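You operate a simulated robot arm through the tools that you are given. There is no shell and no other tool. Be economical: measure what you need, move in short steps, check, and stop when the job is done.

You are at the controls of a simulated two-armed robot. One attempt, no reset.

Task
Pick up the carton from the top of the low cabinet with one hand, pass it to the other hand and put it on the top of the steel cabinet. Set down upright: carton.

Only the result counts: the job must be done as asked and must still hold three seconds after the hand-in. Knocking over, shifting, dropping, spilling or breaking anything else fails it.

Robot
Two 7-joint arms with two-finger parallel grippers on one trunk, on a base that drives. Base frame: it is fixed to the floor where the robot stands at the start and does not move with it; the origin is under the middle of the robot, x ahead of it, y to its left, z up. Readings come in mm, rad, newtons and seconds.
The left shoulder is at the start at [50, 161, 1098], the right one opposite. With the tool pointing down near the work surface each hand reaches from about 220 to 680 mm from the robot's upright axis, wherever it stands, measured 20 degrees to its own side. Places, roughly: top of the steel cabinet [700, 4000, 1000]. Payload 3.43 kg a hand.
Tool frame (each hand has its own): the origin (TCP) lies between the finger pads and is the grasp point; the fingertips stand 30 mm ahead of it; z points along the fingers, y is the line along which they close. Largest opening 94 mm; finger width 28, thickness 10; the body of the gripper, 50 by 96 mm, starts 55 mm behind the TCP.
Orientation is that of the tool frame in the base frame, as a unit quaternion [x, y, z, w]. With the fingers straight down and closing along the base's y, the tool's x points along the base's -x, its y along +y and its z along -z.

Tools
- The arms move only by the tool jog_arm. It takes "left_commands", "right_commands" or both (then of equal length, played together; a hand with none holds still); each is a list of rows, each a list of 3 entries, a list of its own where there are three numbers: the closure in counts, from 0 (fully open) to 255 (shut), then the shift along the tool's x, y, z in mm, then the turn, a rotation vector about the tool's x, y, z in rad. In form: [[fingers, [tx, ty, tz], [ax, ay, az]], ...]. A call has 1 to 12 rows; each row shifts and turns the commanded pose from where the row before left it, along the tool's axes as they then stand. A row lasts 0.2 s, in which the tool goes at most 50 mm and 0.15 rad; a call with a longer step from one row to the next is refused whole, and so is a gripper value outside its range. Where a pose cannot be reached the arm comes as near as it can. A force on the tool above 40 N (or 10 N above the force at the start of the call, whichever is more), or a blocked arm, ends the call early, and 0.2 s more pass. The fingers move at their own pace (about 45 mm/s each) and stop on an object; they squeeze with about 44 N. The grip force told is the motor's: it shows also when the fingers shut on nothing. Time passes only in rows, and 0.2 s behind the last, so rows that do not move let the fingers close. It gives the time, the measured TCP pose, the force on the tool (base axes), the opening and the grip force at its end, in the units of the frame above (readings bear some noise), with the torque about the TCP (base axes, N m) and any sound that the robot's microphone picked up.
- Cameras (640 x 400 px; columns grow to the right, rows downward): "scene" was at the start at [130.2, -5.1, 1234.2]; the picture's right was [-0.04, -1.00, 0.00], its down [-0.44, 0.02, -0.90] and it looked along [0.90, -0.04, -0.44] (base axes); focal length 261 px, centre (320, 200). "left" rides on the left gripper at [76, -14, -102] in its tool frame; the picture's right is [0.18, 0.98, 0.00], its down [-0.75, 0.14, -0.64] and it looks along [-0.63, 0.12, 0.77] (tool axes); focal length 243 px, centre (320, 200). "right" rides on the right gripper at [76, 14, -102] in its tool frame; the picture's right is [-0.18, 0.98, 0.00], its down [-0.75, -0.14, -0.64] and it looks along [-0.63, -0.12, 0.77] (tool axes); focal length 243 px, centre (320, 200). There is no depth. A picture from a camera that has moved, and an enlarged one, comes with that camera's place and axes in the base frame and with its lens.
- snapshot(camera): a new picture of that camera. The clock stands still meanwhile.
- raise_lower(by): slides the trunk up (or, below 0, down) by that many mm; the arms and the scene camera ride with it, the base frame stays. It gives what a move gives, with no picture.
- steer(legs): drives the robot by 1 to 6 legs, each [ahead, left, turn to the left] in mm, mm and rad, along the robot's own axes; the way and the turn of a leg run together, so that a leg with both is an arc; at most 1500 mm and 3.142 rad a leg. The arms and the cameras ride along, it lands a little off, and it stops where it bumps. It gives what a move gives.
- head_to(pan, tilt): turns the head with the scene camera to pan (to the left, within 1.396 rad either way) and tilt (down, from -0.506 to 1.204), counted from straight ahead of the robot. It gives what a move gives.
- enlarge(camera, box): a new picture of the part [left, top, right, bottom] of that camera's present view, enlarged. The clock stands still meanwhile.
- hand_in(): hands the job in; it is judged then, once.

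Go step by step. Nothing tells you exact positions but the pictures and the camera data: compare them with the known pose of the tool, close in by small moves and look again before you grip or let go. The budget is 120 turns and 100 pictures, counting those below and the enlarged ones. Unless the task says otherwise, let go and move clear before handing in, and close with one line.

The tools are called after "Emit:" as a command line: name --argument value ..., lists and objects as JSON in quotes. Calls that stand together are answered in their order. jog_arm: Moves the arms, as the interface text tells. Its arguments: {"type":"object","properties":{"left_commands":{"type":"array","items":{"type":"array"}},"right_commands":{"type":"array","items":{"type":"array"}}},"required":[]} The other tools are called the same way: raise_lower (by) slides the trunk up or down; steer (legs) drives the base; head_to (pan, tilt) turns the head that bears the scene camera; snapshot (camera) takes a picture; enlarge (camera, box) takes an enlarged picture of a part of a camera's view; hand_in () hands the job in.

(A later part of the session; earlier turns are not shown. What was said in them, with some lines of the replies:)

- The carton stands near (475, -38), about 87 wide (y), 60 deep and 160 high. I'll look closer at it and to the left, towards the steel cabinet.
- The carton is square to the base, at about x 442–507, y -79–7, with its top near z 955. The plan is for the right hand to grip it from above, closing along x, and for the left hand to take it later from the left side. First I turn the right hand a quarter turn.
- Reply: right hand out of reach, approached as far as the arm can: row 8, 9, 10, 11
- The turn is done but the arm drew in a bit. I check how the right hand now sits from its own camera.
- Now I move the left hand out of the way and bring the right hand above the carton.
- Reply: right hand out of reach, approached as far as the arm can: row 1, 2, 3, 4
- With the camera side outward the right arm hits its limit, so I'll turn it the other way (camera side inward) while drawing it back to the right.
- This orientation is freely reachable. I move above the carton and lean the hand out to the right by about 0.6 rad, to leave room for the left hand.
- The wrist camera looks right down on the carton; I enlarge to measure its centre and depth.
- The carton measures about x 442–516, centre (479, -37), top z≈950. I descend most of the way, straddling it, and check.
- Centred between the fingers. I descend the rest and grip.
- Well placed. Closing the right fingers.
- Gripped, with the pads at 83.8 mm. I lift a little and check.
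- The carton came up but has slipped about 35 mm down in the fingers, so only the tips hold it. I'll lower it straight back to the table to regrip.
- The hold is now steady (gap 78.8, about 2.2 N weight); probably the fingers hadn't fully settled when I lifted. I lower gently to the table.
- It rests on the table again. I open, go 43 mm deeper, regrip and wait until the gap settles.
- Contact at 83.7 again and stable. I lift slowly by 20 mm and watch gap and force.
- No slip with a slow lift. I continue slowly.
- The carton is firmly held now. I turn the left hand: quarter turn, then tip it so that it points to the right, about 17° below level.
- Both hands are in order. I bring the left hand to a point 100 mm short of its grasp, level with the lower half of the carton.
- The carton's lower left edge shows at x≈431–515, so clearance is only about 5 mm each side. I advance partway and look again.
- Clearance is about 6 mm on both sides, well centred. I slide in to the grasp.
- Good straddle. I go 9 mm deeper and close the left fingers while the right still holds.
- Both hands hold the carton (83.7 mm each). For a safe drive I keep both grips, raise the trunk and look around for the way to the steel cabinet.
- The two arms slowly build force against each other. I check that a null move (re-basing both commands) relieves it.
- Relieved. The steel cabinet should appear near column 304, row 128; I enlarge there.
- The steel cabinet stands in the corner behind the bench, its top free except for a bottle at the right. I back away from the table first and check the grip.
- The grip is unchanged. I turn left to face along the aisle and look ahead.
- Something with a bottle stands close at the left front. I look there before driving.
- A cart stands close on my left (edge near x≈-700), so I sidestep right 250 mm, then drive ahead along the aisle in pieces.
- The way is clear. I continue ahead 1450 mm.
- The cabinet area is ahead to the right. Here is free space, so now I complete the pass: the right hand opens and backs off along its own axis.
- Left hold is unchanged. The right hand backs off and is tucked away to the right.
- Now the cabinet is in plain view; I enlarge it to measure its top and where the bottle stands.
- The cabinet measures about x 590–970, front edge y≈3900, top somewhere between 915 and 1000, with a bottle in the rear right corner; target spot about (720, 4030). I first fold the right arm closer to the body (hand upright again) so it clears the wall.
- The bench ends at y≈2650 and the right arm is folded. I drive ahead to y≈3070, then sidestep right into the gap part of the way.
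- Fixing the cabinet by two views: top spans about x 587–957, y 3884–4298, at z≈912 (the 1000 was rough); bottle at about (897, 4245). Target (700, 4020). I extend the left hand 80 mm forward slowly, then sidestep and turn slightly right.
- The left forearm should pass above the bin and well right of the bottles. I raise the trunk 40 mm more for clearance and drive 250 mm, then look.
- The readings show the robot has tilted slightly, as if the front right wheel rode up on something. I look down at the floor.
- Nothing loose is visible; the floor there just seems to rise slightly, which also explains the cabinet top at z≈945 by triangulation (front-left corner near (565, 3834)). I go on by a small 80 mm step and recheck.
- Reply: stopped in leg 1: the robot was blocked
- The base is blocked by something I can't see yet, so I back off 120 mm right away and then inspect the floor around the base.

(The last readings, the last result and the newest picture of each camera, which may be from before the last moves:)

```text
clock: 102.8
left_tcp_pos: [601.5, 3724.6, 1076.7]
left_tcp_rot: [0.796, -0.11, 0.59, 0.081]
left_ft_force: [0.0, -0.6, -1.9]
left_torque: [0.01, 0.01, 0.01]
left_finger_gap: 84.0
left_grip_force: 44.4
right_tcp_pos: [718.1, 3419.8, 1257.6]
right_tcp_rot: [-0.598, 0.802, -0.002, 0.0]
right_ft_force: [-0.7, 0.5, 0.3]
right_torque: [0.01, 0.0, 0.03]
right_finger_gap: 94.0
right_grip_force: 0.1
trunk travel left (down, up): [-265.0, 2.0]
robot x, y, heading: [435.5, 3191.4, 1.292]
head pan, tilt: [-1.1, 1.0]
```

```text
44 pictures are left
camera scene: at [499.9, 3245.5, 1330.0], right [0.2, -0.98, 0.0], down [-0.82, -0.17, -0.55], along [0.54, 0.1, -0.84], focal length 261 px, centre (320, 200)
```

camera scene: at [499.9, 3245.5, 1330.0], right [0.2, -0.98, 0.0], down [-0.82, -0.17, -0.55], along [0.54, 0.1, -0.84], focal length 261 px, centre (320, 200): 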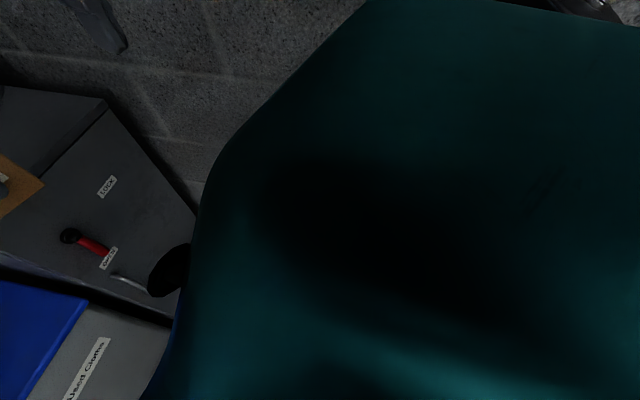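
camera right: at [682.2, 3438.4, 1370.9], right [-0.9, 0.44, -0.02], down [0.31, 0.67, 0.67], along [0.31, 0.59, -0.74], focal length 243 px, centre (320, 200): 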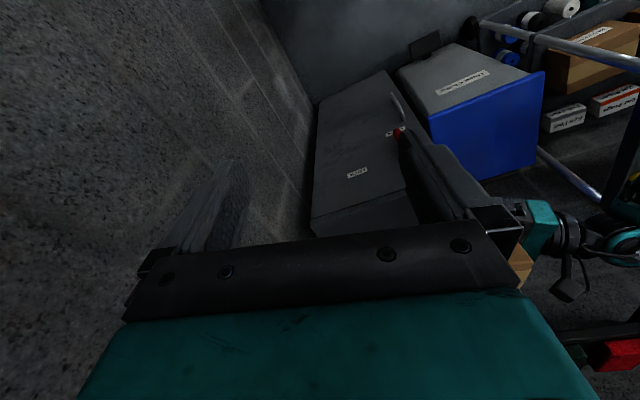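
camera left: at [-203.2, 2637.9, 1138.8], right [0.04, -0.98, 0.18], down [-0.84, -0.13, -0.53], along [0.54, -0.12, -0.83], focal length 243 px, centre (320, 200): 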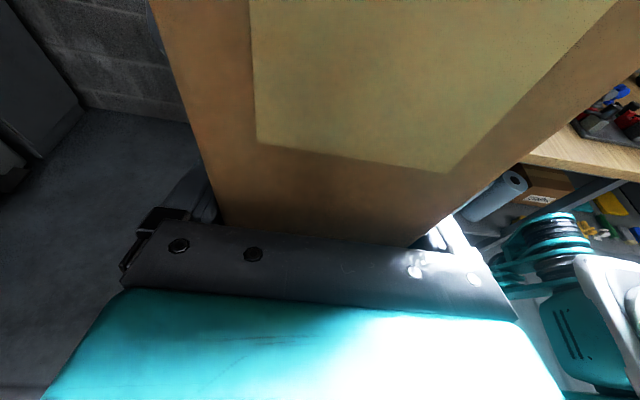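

Level again, and the floor ahead is clear. I suspect the right elbow touched the wall, so I look to the right.

Emit:
head_to --pan -1.35 --tilt 0.2

Emit:
snapshot --camera "scene"

Emit:
head_to --pan 1.0 --tilt 0.8

Emit:
snapshot --camera "scene"

```text
clock: 103.9
left_tcp_pos: [599.8, 3724.1, 1075.3]
left_tcp_rot: [0.795, -0.11, 0.591, 0.082]
left_ft_force: [-0.2, -0.5, -1.2]
left_torque: [-0.01, 0.02, 0.03]
left_finger_gap: 84.0
left_grip_force: 44.2
right_tcp_pos: [720.2, 3419.9, 1258.1]
right_tcp_rot: [-0.597, 0.802, -0.003, 0.0]
right_ft_force: [0.1, -0.3, 0.8]
right_torque: [0.0, -0.02, 0.0]
right_finger_gap: 94.1
right_grip_force: 0.1
trunk travel left (down, up): [-265.0, 2.0]
robot x, y, heading: [431.2, 3191.5, 1.293]
head pan, tilt: [-1.349, 0.201]
```

```text
43 pictures are left
camera scene: at [523.9, 3226.9, 1399.1], right [-0.05, -1.0, 0.0], down [-0.19, 0.01, -0.98], along [0.98, -0.05, -0.19], focal length 261 px, centre (320, 200)
```

scene: 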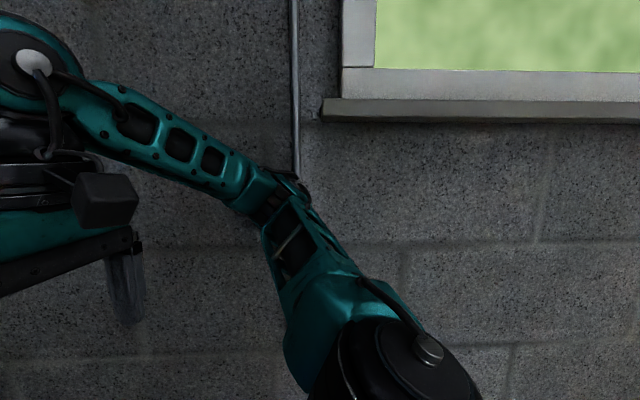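

```text
clock: 106.1
left_tcp_pos: [600.5, 3724.3, 1075.8]
left_tcp_rot: [0.795, -0.11, 0.591, 0.081]
left_ft_force: [0.9, 0.4, -2.1]
left_torque: [0.01, -0.01, -0.03]
left_finger_gap: 83.8
left_grip_force: 44.4
right_tcp_pos: [718.4, 3419.1, 1258.4]
right_tcp_rot: [-0.597, 0.802, -0.002, -0.001]
right_ft_force: [-0.3, 0.0, 0.1]
right_torque: [0.0, 0.02, -0.01]
right_finger_gap: 94.0
right_grip_force: 0.1
trunk travel left (down, up): [-265.0, 2.0]
robot x, y, heading: [434.1, 3194.4, 1.293]
head pan, tilt: [1.0, 0.799]
```

```text
42 pictures are left
camera scene: at [378.0, 3292.1, 1344.0], right [0.75, 0.66, 0.01], down [0.48, -0.54, -0.69], along [-0.45, 0.52, -0.72], focal length 261 px, centre (320, 200)
```

scene: 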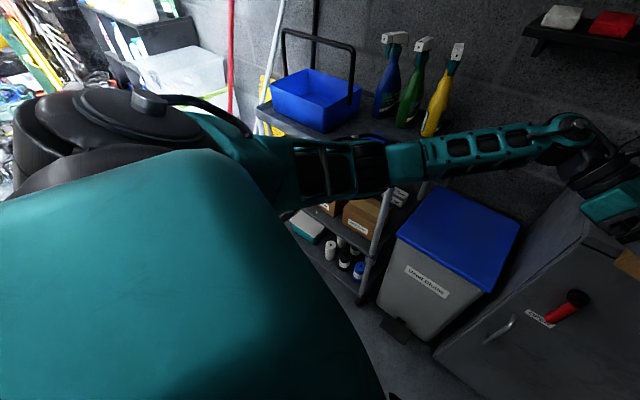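

The right elbow is indeed close to the wall pipe; that was the contact. I sidestep 70 mm left, then go ahead in small steps, watching for tilt.

Emit:
steer --legs '[[0, 70, 0], [120, 0, 0]]'

Emit:
head_to --pan -0.1 --tilt 0.7

Emit:
snapshot --camera "scene"

```text
clock: 107.9
left_tcp_pos: [573.4, 3857.2, 1074.1]
left_tcp_rot: [0.798, -0.11, 0.587, 0.083]
left_ft_force: [-0.2, 0.4, -0.8]
left_torque: [0.02, 0.01, -0.02]
left_finger_gap: 83.9
left_grip_force: 44.5
right_tcp_pos: [694.4, 3554.8, 1255.8]
right_tcp_rot: [-0.598, 0.802, 0.001, -0.005]
right_ft_force: [0.4, -0.2, 0.1]
right_torque: [-0.06, 0.0, 0.0]
right_finger_gap: 93.9
right_grip_force: 0.1
trunk travel left (down, up): [-265.0, 2.0]
robot x, y, heading: [394.5, 3323.2, 1.292]
head pan, tilt: [1.0, 0.799]
```

```text
clock: 109.3
left_tcp_pos: [574.6, 3856.4, 1074.4]
left_tcp_rot: [0.798, -0.11, 0.587, 0.081]
left_ft_force: [0.2, -1.1, -1.8]
left_torque: [-0.01, 0.04, 0.01]
left_finger_gap: 83.8
left_grip_force: 43.5
right_tcp_pos: [693.8, 3551.9, 1256.5]
right_tcp_rot: [-0.597, 0.802, 0.001, -0.004]
right_ft_force: [-0.1, 0.6, -0.5]
right_torque: [-0.02, 0.02, -0.03]
right_finger_gap: 93.8
right_grip_force: 0.1
trunk travel left (down, up): [-265.0, 2.0]
robot x, y, heading: [397.4, 3329.4, 1.295]
head pan, tilt: [-0.099, 0.7]
```

```text
41 pictures are left
camera scene: at [438.1, 3444.2, 1352.7], right [0.93, -0.37, 0.0], down [-0.24, -0.6, -0.76], along [0.28, 0.71, -0.64], focal length 261 px, centre (320, 200)
```

scene: 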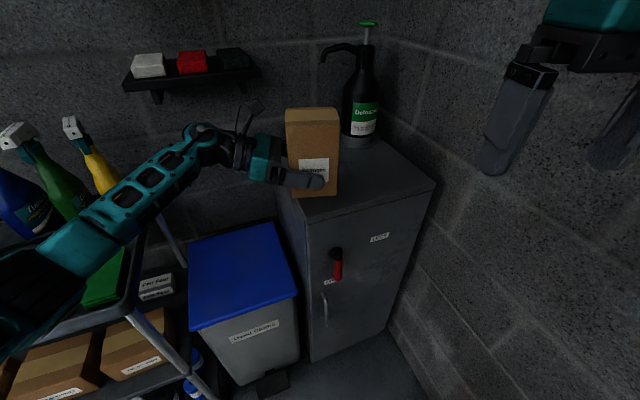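

Level, no contact. Now I reach right 60 and forward 30 with the left arm, slowly.

Emit:
jog_arm --left_commands '[[255, [1, -1.5, 3.2], [0, 0, 0]], [255, [2, -3.3, 6.4], [0, 0, 0]], [255, [2, -3.3, 6.4], [0, 0, 0]], [255, [2, -3.3, 6.4], [0, 0, 0]], [255, [2, -3.3, 6.4], [0, 0, 0]], [255, [2, -3.3, 6.4], [0, 0, 0]], [255, [2, -3.3, 6.4], [0, 0, 0]], [255, [2, -3.3, 6.4], [0, 0, 0]], [255, [2, -3.3, 6.4], [0, 0, 0]], [255, [1, -1.5, 3.2], [0, 0, 0]], [255, [0, 0, 0], [0, 0, 0]]]'

Emit:
snapshot --camera "left"

Emit:
snapshot --camera "scene"

```text
clock: 111.7
left_tcp_pos: [640.4, 3869.9, 1074.7]
left_tcp_rot: [0.798, -0.11, 0.586, 0.081]
left_ft_force: [-0.1, 0.5, -1.4]
left_torque: [-0.02, 0.01, 0.0]
left_finger_gap: 83.9
left_grip_force: 43.7
right_tcp_pos: [694.1, 3553.3, 1254.4]
right_tcp_rot: [-0.596, 0.803, 0.002, -0.004]
right_ft_force: [0.0, -0.2, -0.6]
right_torque: [0.01, 0.0, 0.03]
right_finger_gap: 93.5
right_grip_force: 0.1
trunk travel left (down, up): [-265.0, 2.0]
robot x, y, heading: [394.7, 3324.5, 1.292]
head pan, tilt: [-0.099, 0.7]
```

```text
40 pictures are left
camera left: at [570.9, 3903.7, 1178.1], right [-0.21, -0.96, 0.18], down [-0.84, 0.09, -0.53], along [0.49, -0.26, -0.83], focal length 243 px, centre (320, 200)
```

left: 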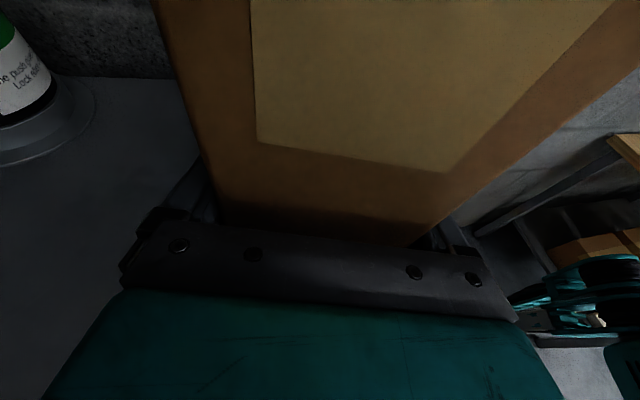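

```text
39 pictures are left
camera scene: at [438.2, 3444.2, 1352.8], right [0.93, -0.37, 0.0], down [-0.24, -0.6, -0.76], along [0.28, 0.71, -0.64], focal length 261 px, centre (320, 200)
```

scene: 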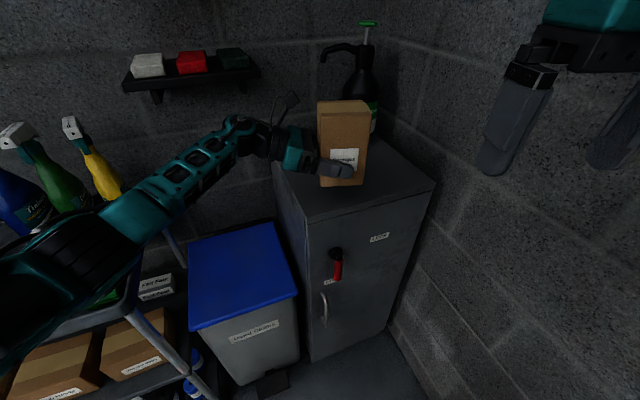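

Box centre is now about (652, 3867). I go ahead 70 mm more and check the level.

Emit:
steer --legs '[[70, 10, 0]]'

Emit:
snapshot --camera "scene"

```text
clock: 112.7
left_tcp_pos: [648.9, 3939.8, 1074.2]
left_tcp_rot: [0.798, -0.11, 0.587, 0.082]
left_ft_force: [0.3, 0.3, -1.6]
left_torque: [-0.03, -0.03, -0.02]
left_finger_gap: 83.8
left_grip_force: 44.0
right_tcp_pos: [703.1, 3622.2, 1255.7]
right_tcp_rot: [-0.598, 0.802, 0.001, -0.004]
right_ft_force: [-0.3, 0.8, 0.3]
right_torque: [0.02, -0.04, 0.0]
right_finger_gap: 94.1
right_grip_force: 0.0
trunk travel left (down, up): [-265.0, 2.0]
robot x, y, heading: [406.8, 3398.8, 1.294]
head pan, tilt: [-0.099, 0.7]
```

```text
38 pictures are left
camera scene: at [447.5, 3514.3, 1352.6], right [0.93, -0.37, 0.0], down [-0.24, -0.6, -0.76], along [0.28, 0.71, -0.64], focal length 261 px, centre (320, 200)
```

scene: 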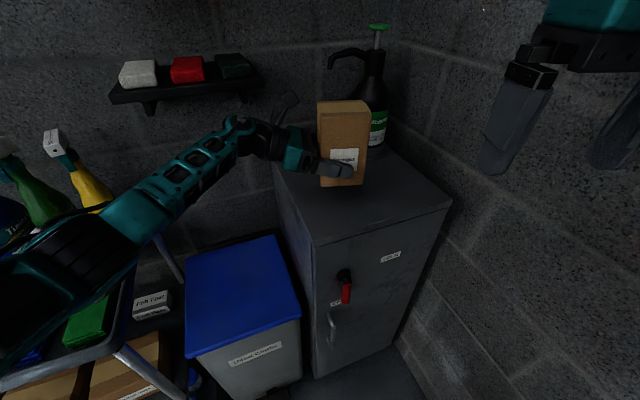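

Refined by parallax: cabinet front-left top corner ≈ (575, 3877), top z≈895–905. I move the carton 45 mm forward and 12 mm right to centre (685, 3977).

Emit:
jog_arm --left_commands '[[255, [0.5, -3, 1.5], [0, 0, 0]], [255, [0.5, -7, 1.5], [0, 0, 0]], [255, [0.5, -7, 1.5], [0, 0, 0]], [255, [0.5, -7, 1.5], [0, 0, 0]], [255, [0.5, -7, 1.5], [0, 0, 0]], [255, [0.5, -7, 1.5], [0, 0, 0]], [255, [0.5, -5, 1.5], [0, 0, 0]], [255, [0, -2, 0], [0, 0, 0]], [255, [0, 0, 0], [0, 0, 0]]]'

Emit:
jog_arm --left_commands '[[255, [-4, 0, 1.2], [0, 0, 0]], [255, [-7.6, 0, 2.4], [0, 0, 0]], [255, [-7.6, 0, 2.4], [0, 0, 0]], [255, [-7.6, 0, 2.4], [0, 0, 0]], [255, [-7.6, 0, 2.4], [0, 0, 0]], [255, [-7.6, 0, 2.4], [0, 0, 0]], [255, [-7.6, 0, 2.4], [0, 0, 0]], [255, [-7.6, 0, 2.4], [0, 0, 0]], [255, [-7.6, 0, 2.4], [0, 0, 0]], [255, [0, 0, 0], [0, 0, 0]]]'

Emit:
snapshot --camera "scene"

Emit:
snapshot --camera "left"

```text
clock: 114.7
left_tcp_pos: [667.0, 3969.2, 1075.0]
left_tcp_rot: [0.798, -0.111, 0.587, 0.082]
left_ft_force: [0.5, 0.5, -2.1]
left_torque: [0.01, 0.01, 0.01]
left_finger_gap: 84.0
left_grip_force: 44.0
left hand out of reach, approached as far as the arm can: row 7
right_tcp_pos: [703.6, 3621.3, 1256.2]
right_tcp_rot: [-0.598, 0.801, 0.001, -0.004]
right_ft_force: [0.0, -0.7, -0.3]
right_torque: [0.0, 0.0, -0.01]
right_finger_gap: 94.0
right_grip_force: 0.1
trunk travel left (down, up): [-265.0, 2.0]
robot x, y, heading: [407.5, 3394.7, 1.296]
head pan, tilt: [-0.099, 0.7]
```

```text
clock: 116.9
left_tcp_pos: [663.5, 3953.5, 1006.2]
left_tcp_rot: [0.798, -0.11, 0.587, 0.082]
left_ft_force: [0.2, 0.6, -2.2]
left_torque: [0.01, 0.07, 0.01]
left_finger_gap: 83.8
left_grip_force: 44.0
left hand out of reach, approached as far as the arm can: row 2, 4, 6, 8
right_tcp_pos: [703.4, 3623.0, 1256.5]
right_tcp_rot: [-0.598, 0.802, 0.001, -0.004]
right_ft_force: [0.5, 0.5, 0.1]
right_torque: [-0.03, 0.0, 0.03]
right_finger_gap: 94.2
right_grip_force: 0.2
trunk travel left (down, up): [-265.0, 2.0]
robot x, y, heading: [407.2, 3395.9, 1.297]
head pan, tilt: [-0.099, 0.7]
```

```text
37 pictures are left
camera scene: at [447.4, 3513.4, 1352.8], right [0.93, -0.37, 0.0], down [-0.24, -0.6, -0.76], along [0.28, 0.71, -0.64], focal length 261 px, centre (320, 200)
```

scene: 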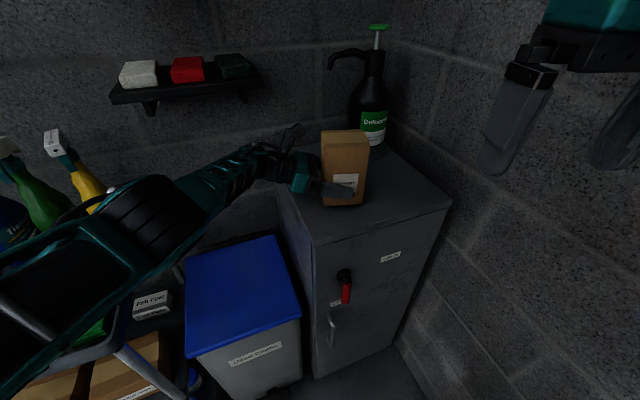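

```text
36 pictures are left
camera left: at [594.3, 3987.3, 1109.2], right [-0.21, -0.96, 0.18], down [-0.84, 0.09, -0.53], along [0.49, -0.26, -0.83], focal length 243 px, centre (320, 200)
```

left: 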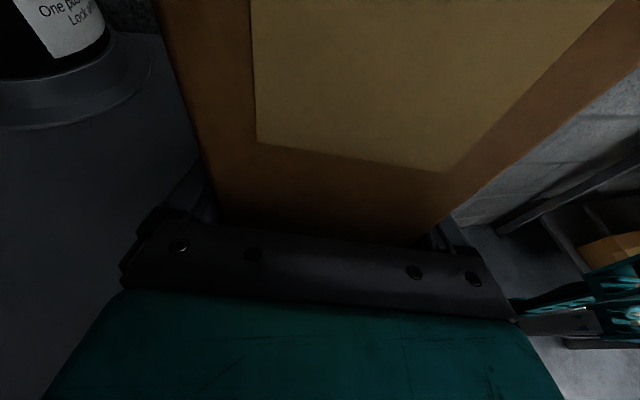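

The left arm is at its reach limit, so I drive ahead another 35 mm and lower with the trunk instead.

Emit:
steer --legs '[[35, 0, 0]]'

Emit:
raise_lower --by -35

Emit:
enlarge --camera "scene" --box '[220, 100, 480, 300]'

```text
clock: 117.8
left_tcp_pos: [672.5, 3986.4, 1004.5]
left_tcp_rot: [0.798, -0.11, 0.587, 0.082]
left_ft_force: [0.5, 0.6, -2.3]
left_torque: [-0.02, 0.02, -0.07]
left_finger_gap: 84.0
left_grip_force: 44.7
right_tcp_pos: [713.3, 3656.7, 1255.8]
right_tcp_rot: [-0.597, 0.802, 0.001, -0.004]
right_ft_force: [-0.1, 0.4, 0.2]
right_torque: [-0.07, 0.01, 0.0]
right_finger_gap: 94.2
right_grip_force: 0.1
trunk travel left (down, up): [-265.0, 2.0]
robot x, y, heading: [421.7, 3429.1, 1.298]
head pan, tilt: [-0.099, 0.7]
```

```text
clock: 118.3
left_tcp_pos: [676.4, 3989.1, 996.4]
left_tcp_rot: [0.79, -0.114, 0.598, 0.078]
left_ft_force: [-2.0, -0.6, 12.1]
left_torque: [-0.2, 0.61, -0.13]
left_finger_gap: 84.2
left_grip_force: 44.2
right_tcp_pos: [712.4, 3656.0, 1230.0]
right_tcp_rot: [-0.596, 0.803, 0.002, -0.004]
right_ft_force: [0.4, 0.6, 0.9]
right_torque: [-0.02, 0.0, 0.01]
right_finger_gap: 93.8
right_grip_force: 0.1
trunk travel left (down, up): [-239.0, 28.0]
robot x, y, heading: [414.3, 3428.8, 1.298]
head pan, tilt: [-0.099, 0.7]
stopped: the force on the tool passed its limit (the readings are from after the stop); the commanded pose is now the measured one
```

```text
2.00 times, centred on (350, 200) of scene
camera zoom: at [456.7, 3546.4, 1326.5], right [0.93, -0.37, 0.0], down [-0.24, -0.6, -0.76], along [0.28, 0.71, -0.64], focal length 522 px, centre (260, 200)
```

zoom: 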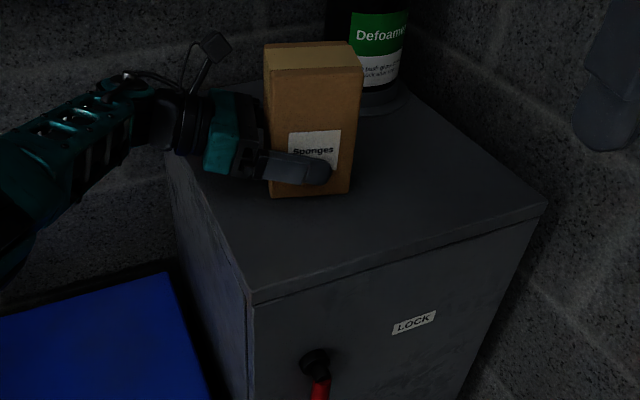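

The carton touched down earlier than thought: bottom at z≈948, which fits the first triangulation. I straighten the hand by 0.024 rad, ease off the pressure slightly and read the force.

Emit:
jog_arm --left_commands '[[255, [0.8, 0, -0.2], [0, -0.012, 0]], [255, [0.8, 0, -0.2], [0, -0.012, 0]], [255, [0, 0, 0], [0, 0, 0]]]'

Emit:
head_to --pan -0.05 --tilt 0.75

Emit:
enlarge --camera "scene" --box '[250, 80, 410, 200]'

```text
clock: 119.1
left_tcp_pos: [676.3, 3988.3, 997.0]
left_tcp_rot: [0.797, -0.116, 0.587, 0.078]
left_ft_force: [5.6, 1.6, 13.2]
left_torque: [-0.3, -0.98, 0.2]
left_finger_gap: 83.8
left_grip_force: 44.2
right_tcp_pos: [712.2, 3655.0, 1230.4]
right_tcp_rot: [-0.598, 0.802, 0.001, -0.003]
right_ft_force: [1.0, -0.6, 0.8]
right_torque: [-0.01, -0.03, -0.01]
right_finger_gap: 94.1
right_grip_force: 0.1
trunk travel left (down, up): [-239.0, 28.0]
robot x, y, heading: [416.4, 3430.7, 1.297]
head pan, tilt: [-0.099, 0.7]
```

```text
clock: 119.8
left_tcp_pos: [676.0, 3989.2, 997.7]
left_tcp_rot: [0.797, -0.115, 0.587, 0.078]
left_ft_force: [7.9, 0.1, 14.3]
left_torque: [-0.42, -1.07, 0.19]
left_finger_gap: 84.1
left_grip_force: 44.0
right_tcp_pos: [713.0, 3653.7, 1230.8]
right_tcp_rot: [-0.597, 0.802, 0.002, -0.004]
right_ft_force: [0.3, -0.2, 0.2]
right_torque: [0.0, 0.0, 0.01]
right_finger_gap: 94.1
right_grip_force: 0.1
trunk travel left (down, up): [-239.0, 28.0]
robot x, y, heading: [416.8, 3432.4, 1.291]
head pan, tilt: [-0.051, 0.75]
```

```text
3.33 times, centred on (330, 140) of scene
camera zoom: at [452.0, 3544.8, 1322.9], right [0.95, -0.32, 0.0], down [-0.22, -0.65, -0.73], along [0.23, 0.69, -0.68], focal length 870 px, centre (287, 400)
```

zoom: 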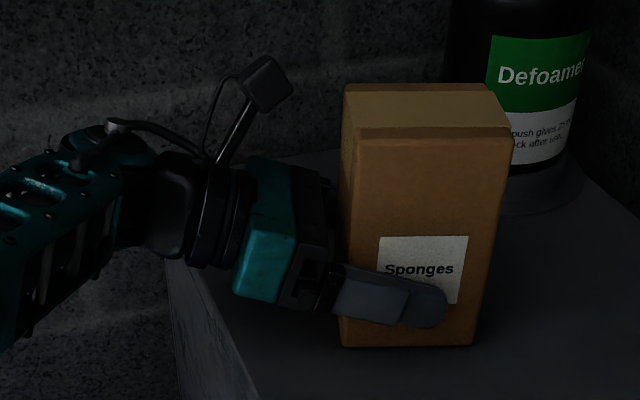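

The carton stands on the top. I ease the hand so that the force and torque come near zero before opening.

Emit:
jog_arm --left_commands '[[255, [0.8, 0, -0.3], [0, 0.008, 0]], [255, [0.8, 0, -0.3], [0, 0.007, 0]], [255, [0, 0, 0], [0, 0, 0]]]'

```text
clock: 120.6
left_tcp_pos: [675.4, 3989.1, 996.1]
left_tcp_rot: [0.794, -0.114, 0.592, 0.078]
left_ft_force: [3.0, -1.5, 7.8]
left_torque: [-0.36, -0.6, 0.0]
left_finger_gap: 83.9
left_grip_force: 43.9
right_tcp_pos: [712.8, 3654.6, 1230.2]
right_tcp_rot: [-0.598, 0.802, 0.002, -0.003]
right_ft_force: [-0.1, 0.6, -0.6]
right_torque: [-0.01, 0.01, 0.02]
right_finger_gap: 94.1
right_grip_force: 0.0
trunk travel left (down, up): [-239.0, 28.0]
robot x, y, heading: [418.0, 3433.7, 1.297]
head pan, tilt: [-0.051, 0.75]
```

Emit:
jog_arm --left_commands '[[255, [0.6, 0, -0.2], [0, 0.005, 0]], [255, [0.6, 0, -0.2], [0, 0.005, 0]], [255, [0, 0, 0], [0, 0, 0]]]'

Emit:
snapshot --camera "left"

```text
clock: 121.4
left_tcp_pos: [675.4, 3990.5, 996.1]
left_tcp_rot: [0.792, -0.114, 0.595, 0.079]
left_ft_force: [-0.9, -0.1, 0.2]
left_torque: [0.0, 0.1, -0.01]
left_finger_gap: 83.9
left_grip_force: 44.1
right_tcp_pos: [712.4, 3653.8, 1229.9]
right_tcp_rot: [-0.598, 0.802, 0.001, -0.004]
right_ft_force: [0.4, 0.3, 0.2]
right_torque: [-0.01, 0.01, 0.02]
right_finger_gap: 94.2
right_grip_force: 0.0
trunk travel left (down, up): [-239.0, 28.0]
robot x, y, heading: [417.7, 3433.4, 1.299]
head pan, tilt: [-0.051, 0.75]
```

```text
33 pictures are left
camera left: at [603.4, 4023.8, 1098.0], right [-0.22, -0.96, 0.17], down [-0.83, 0.09, -0.54], along [0.51, -0.26, -0.82], focal length 243 px, centre (320, 200)
```

left: 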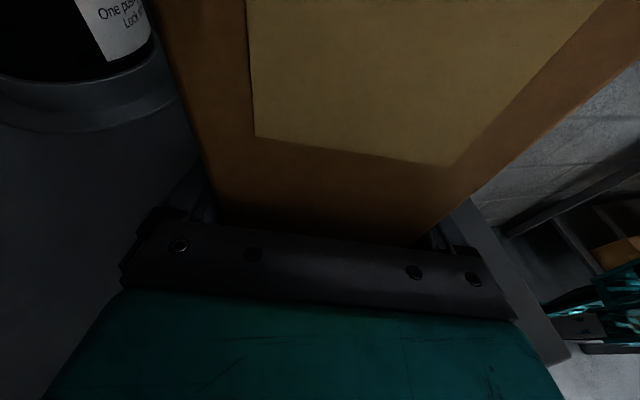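

The load is off the hand, and the cabinet's front edge (y≈3840) is well clear of the carton. I open the left fingers.

Emit:
jog_arm --left_commands '[[150, [0, 0, 0], [0, 0, 0]], [0, [0, 0, 0], [0, 0, 0]], [0, [0, 0, 0], [0, 0, 0]], [0, [0, 0, 0], [0, 0, 0]], [0, [0, 0, 0], [0, 0, 0]]]'

Emit:
snapshot --camera "left"

Emit:
enlarge --camera "scene" --box '[250, 80, 410, 200]'

```text
clock: 122.6
left_tcp_pos: [676.2, 3989.0, 997.9]
left_tcp_rot: [0.791, -0.113, 0.596, 0.079]
left_ft_force: [0.3, 0.3, 0.8]
left_torque: [-0.02, 0.01, 0.02]
left_finger_gap: 93.9
left_grip_force: 0.0
right_tcp_pos: [713.0, 3655.8, 1230.0]
right_tcp_rot: [-0.597, 0.802, 0.001, -0.005]
right_ft_force: [-0.6, 0.5, -0.6]
right_torque: [0.0, 0.0, -0.01]
right_finger_gap: 93.8
right_grip_force: 0.0
trunk travel left (down, up): [-239.0, 28.0]
robot x, y, heading: [414.3, 3431.9, 1.296]
head pan, tilt: [-0.051, 0.75]
```

```text
32 pictures are left
camera left: at [604.3, 4023.3, 1099.4], right [-0.22, -0.96, 0.17], down [-0.83, 0.1, -0.55], along [0.51, -0.26, -0.82], focal length 243 px, centre (320, 200)
```

left: 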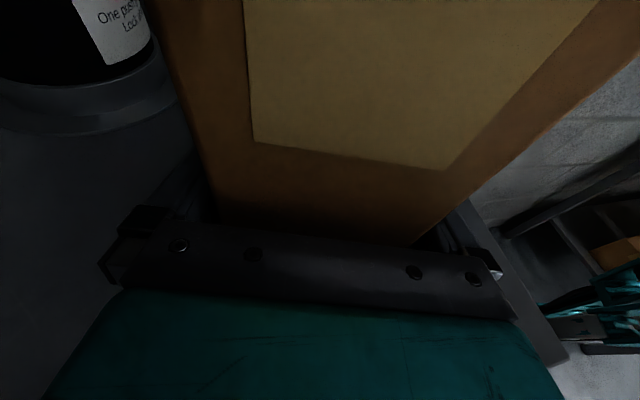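

```text
3.33 times, centred on (330, 140) of scene
camera zoom: at [452.0, 3546.1, 1322.7], right [0.95, -0.32, 0.0], down [-0.22, -0.65, -0.73], along [0.23, 0.69, -0.68], focal length 870 px, centre (287, 400)
```

zoom: 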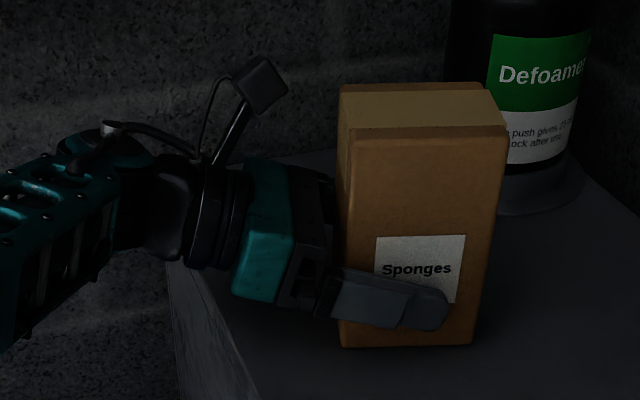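

The carton stands upright and free. I withdraw the left hand straight back along its fingers.

Emit:
jog_arm --left_commands '[[0, [0, 0, -6], [0, 0, 0]], [0, [0, 0, -8], [0, 0, 0]], [0, [0, 0, -10], [0, 0, 0]], [0, [0, 0, -10], [0, 0, 0]], [0, [0, 0, -10], [0, 0, 0]], [0, [0, 0, -10], [0, 0, 0]], [0, [0, 0, -12], [0, 0, 0]], [0, [0, 0, -14], [0, 0, 0]], [0, [0, 0, 0], [0, 0, 0]]]'

Emit:
snapshot --camera "scene"

Emit:
snapshot --camera "left"

```text
clock: 124.6
left_tcp_pos: [609.8, 4026.5, 1015.6]
left_tcp_rot: [0.791, -0.114, 0.597, 0.079]
left_ft_force: [-1.1, 0.3, 0.0]
left_torque: [-0.01, 0.02, 0.0]
left_finger_gap: 94.0
left_grip_force: 0.0
left hand out of reach, approached as far as the arm can: row 2, 3, 5, 7, 8
right_tcp_pos: [712.4, 3655.1, 1230.9]
right_tcp_rot: [-0.598, 0.802, 0.001, -0.003]
right_ft_force: [0.3, 0.5, -0.2]
right_torque: [-0.01, -0.01, 0.02]
right_finger_gap: 93.7
right_grip_force: 0.1
trunk travel left (down, up): [-239.0, 28.0]
robot x, y, heading: [412.8, 3432.2, 1.298]
head pan, tilt: [-0.051, 0.75]
```

```text
30 pictures are left
camera scene: at [452.1, 3546.0, 1322.7], right [0.95, -0.32, 0.0], down [-0.22, -0.65, -0.73], along [0.23, 0.69, -0.68], focal length 261 px, centre (320, 200)
```

scene: 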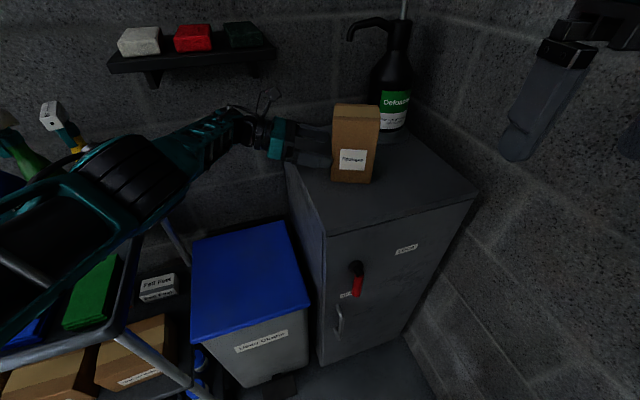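

```text
29 pictures are left
camera left: at [538.3, 4060.9, 1116.8], right [-0.22, -0.96, 0.17], down [-0.83, 0.1, -0.55], along [0.51, -0.26, -0.82], focal length 243 px, centre (320, 200)
```

left: 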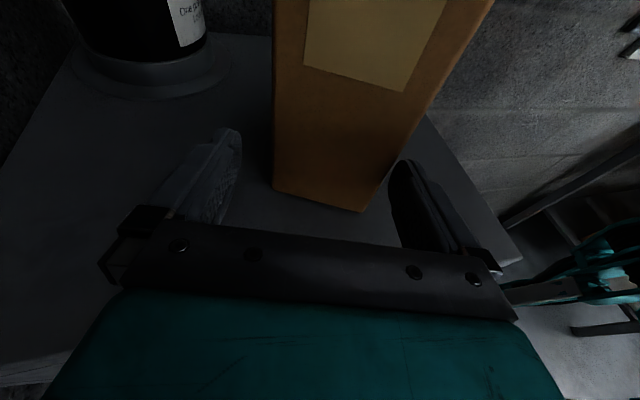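

The tips are just out of the carton, which still stands. I back off a bit further to the left and towards the robot.

Emit:
jog_arm --left_commands '[[0, [0, 3, -8], [0, 0, 0]], [0, [0, 3, -8], [0, 0, 0]], [0, [0, 5, -8], [0, 0, 0]], [0, [0, 10, -4], [0, 0, 0]], [0, [3, 15, 0], [0, 0, 0]], [0, [3, 20, 0], [0, 0, 0]], [0, [3, 20, 0], [0, 0, 0]], [0, [3, 20, 0], [0, 0, 0]], [0, [3, 20, 0], [0, 0, 0]], [0, [0, 0, 0], [0, 0, 0]]]'

Emit:
snapshot --camera "scene"

Emit:
snapshot --camera "left"

```text
clock: 126.8
left_tcp_pos: [586.7, 4036.4, 1016.4]
left_tcp_rot: [0.791, -0.114, 0.596, 0.079]
left_ft_force: [-0.8, -0.4, 0.6]
left_torque: [-0.02, 0.02, 0.03]
left_finger_gap: 94.1
left_grip_force: 0.1
left hand out of reach, approached as far as the arm can: row 1, 2, 3, 4, 5, 6, 7, 8, 9
right_tcp_pos: [711.7, 3655.3, 1229.7]
right_tcp_rot: [-0.598, 0.801, 0.002, -0.005]
right_ft_force: [-0.3, 0.1, -0.3]
right_torque: [0.01, -0.01, 0.02]
right_finger_gap: 94.0
right_grip_force: 0.0
trunk travel left (down, up): [-239.0, 28.0]
robot x, y, heading: [415.9, 3429.0, 1.295]
head pan, tilt: [-0.051, 0.75]
```

```text
28 pictures are left
camera scene: at [452.0, 3546.1, 1322.7], right [0.95, -0.32, 0.0], down [-0.22, -0.65, -0.73], along [0.23, 0.69, -0.68], focal length 261 px, centre (320, 200)
```

scene: 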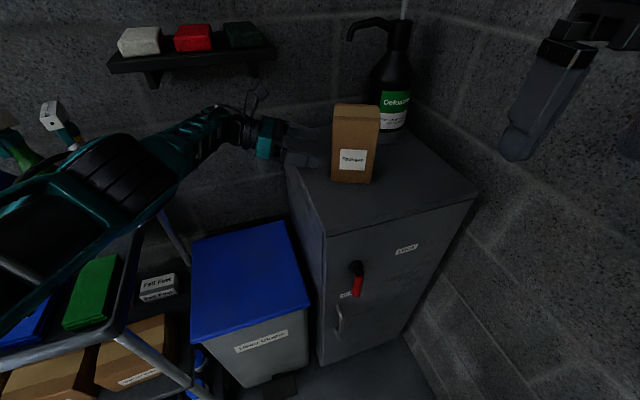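

```text
27 pictures are left
camera left: at [515.3, 4070.2, 1118.2], right [-0.22, -0.96, 0.17], down [-0.83, 0.1, -0.55], along [0.51, -0.26, -0.82], focal length 243 px, centre (320, 200)
```

left: 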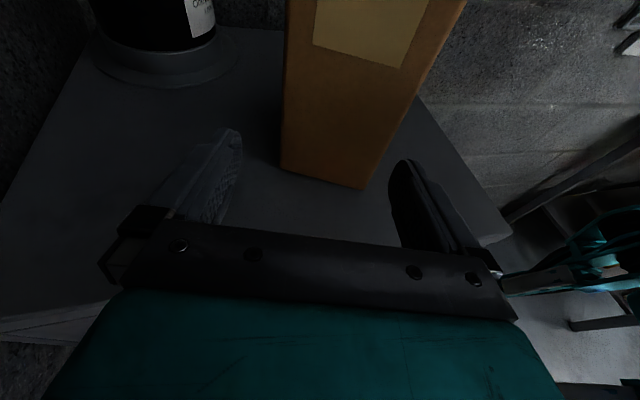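

Both hands are clear of the carton, which stands upright. I drive straight back 200 mm to get fully clear and take a last look.

Emit:
steer --legs '[[-200, 0, 0]]'

Emit:
snapshot --camera "scene"

Emit:
enlarge --camera "scene" --box '[250, 40, 450, 200]'

```text
clock: 128.4
left_tcp_pos: [532.3, 3845.5, 1016.8]
left_tcp_rot: [0.791, -0.114, 0.596, 0.079]
left_ft_force: [-0.2, 0.1, 0.1]
left_torque: [-0.01, 0.02, 0.01]
left_finger_gap: 94.1
left_grip_force: 0.0
right_tcp_pos: [659.4, 3464.0, 1230.7]
right_tcp_rot: [-0.598, 0.802, 0.002, -0.004]
right_ft_force: [-0.4, -0.4, -0.2]
right_torque: [0.03, 0.0, 0.0]
right_finger_gap: 93.9
right_grip_force: 0.0
trunk travel left (down, up): [-239.0, 28.0]
robot x, y, heading: [363.2, 3241.3, 1.296]
head pan, tilt: [-0.051, 0.75]
```

```text
26 pictures are left
camera scene: at [397.9, 3354.4, 1322.8], right [0.95, -0.32, 0.0], down [-0.22, -0.65, -0.73], along [0.23, 0.69, -0.68], focal length 261 px, centre (320, 200)
```

scene: 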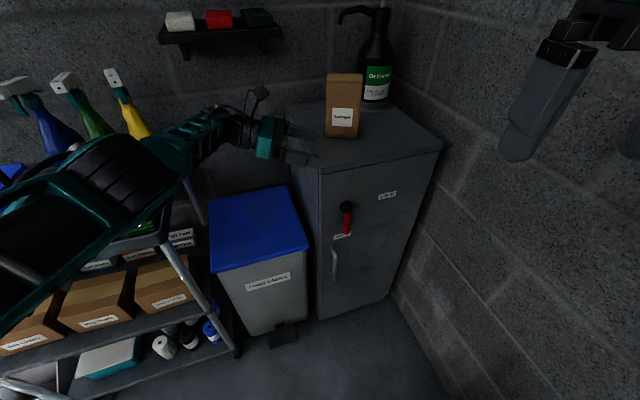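

```text
2.50 times, centred on (350, 120) of scene
camera zoom: at [397.9, 3354.4, 1322.8], right [0.95, -0.32, 0.0], down [-0.22, -0.65, -0.73], along [0.23, 0.69, -0.68], focal length 652 px, centre (245, 400)
```

zoom: 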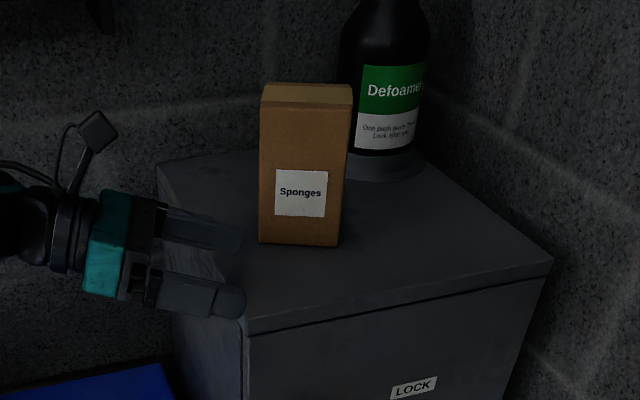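

The carton stands upright on the steel cabinet, both hands are empty and clear, and the bottle and bin are in place. Handing in.

Emit:
hand_in

```text
The job is handed in.
```

The carton was picked up with the right hand, passed to the left hand and set down upright on top of the steel cabinet. On the way in, the robot touched something and tilted briefly, most likely the right elbow on the wall. I saw nothing moved or knocked over afterwards.
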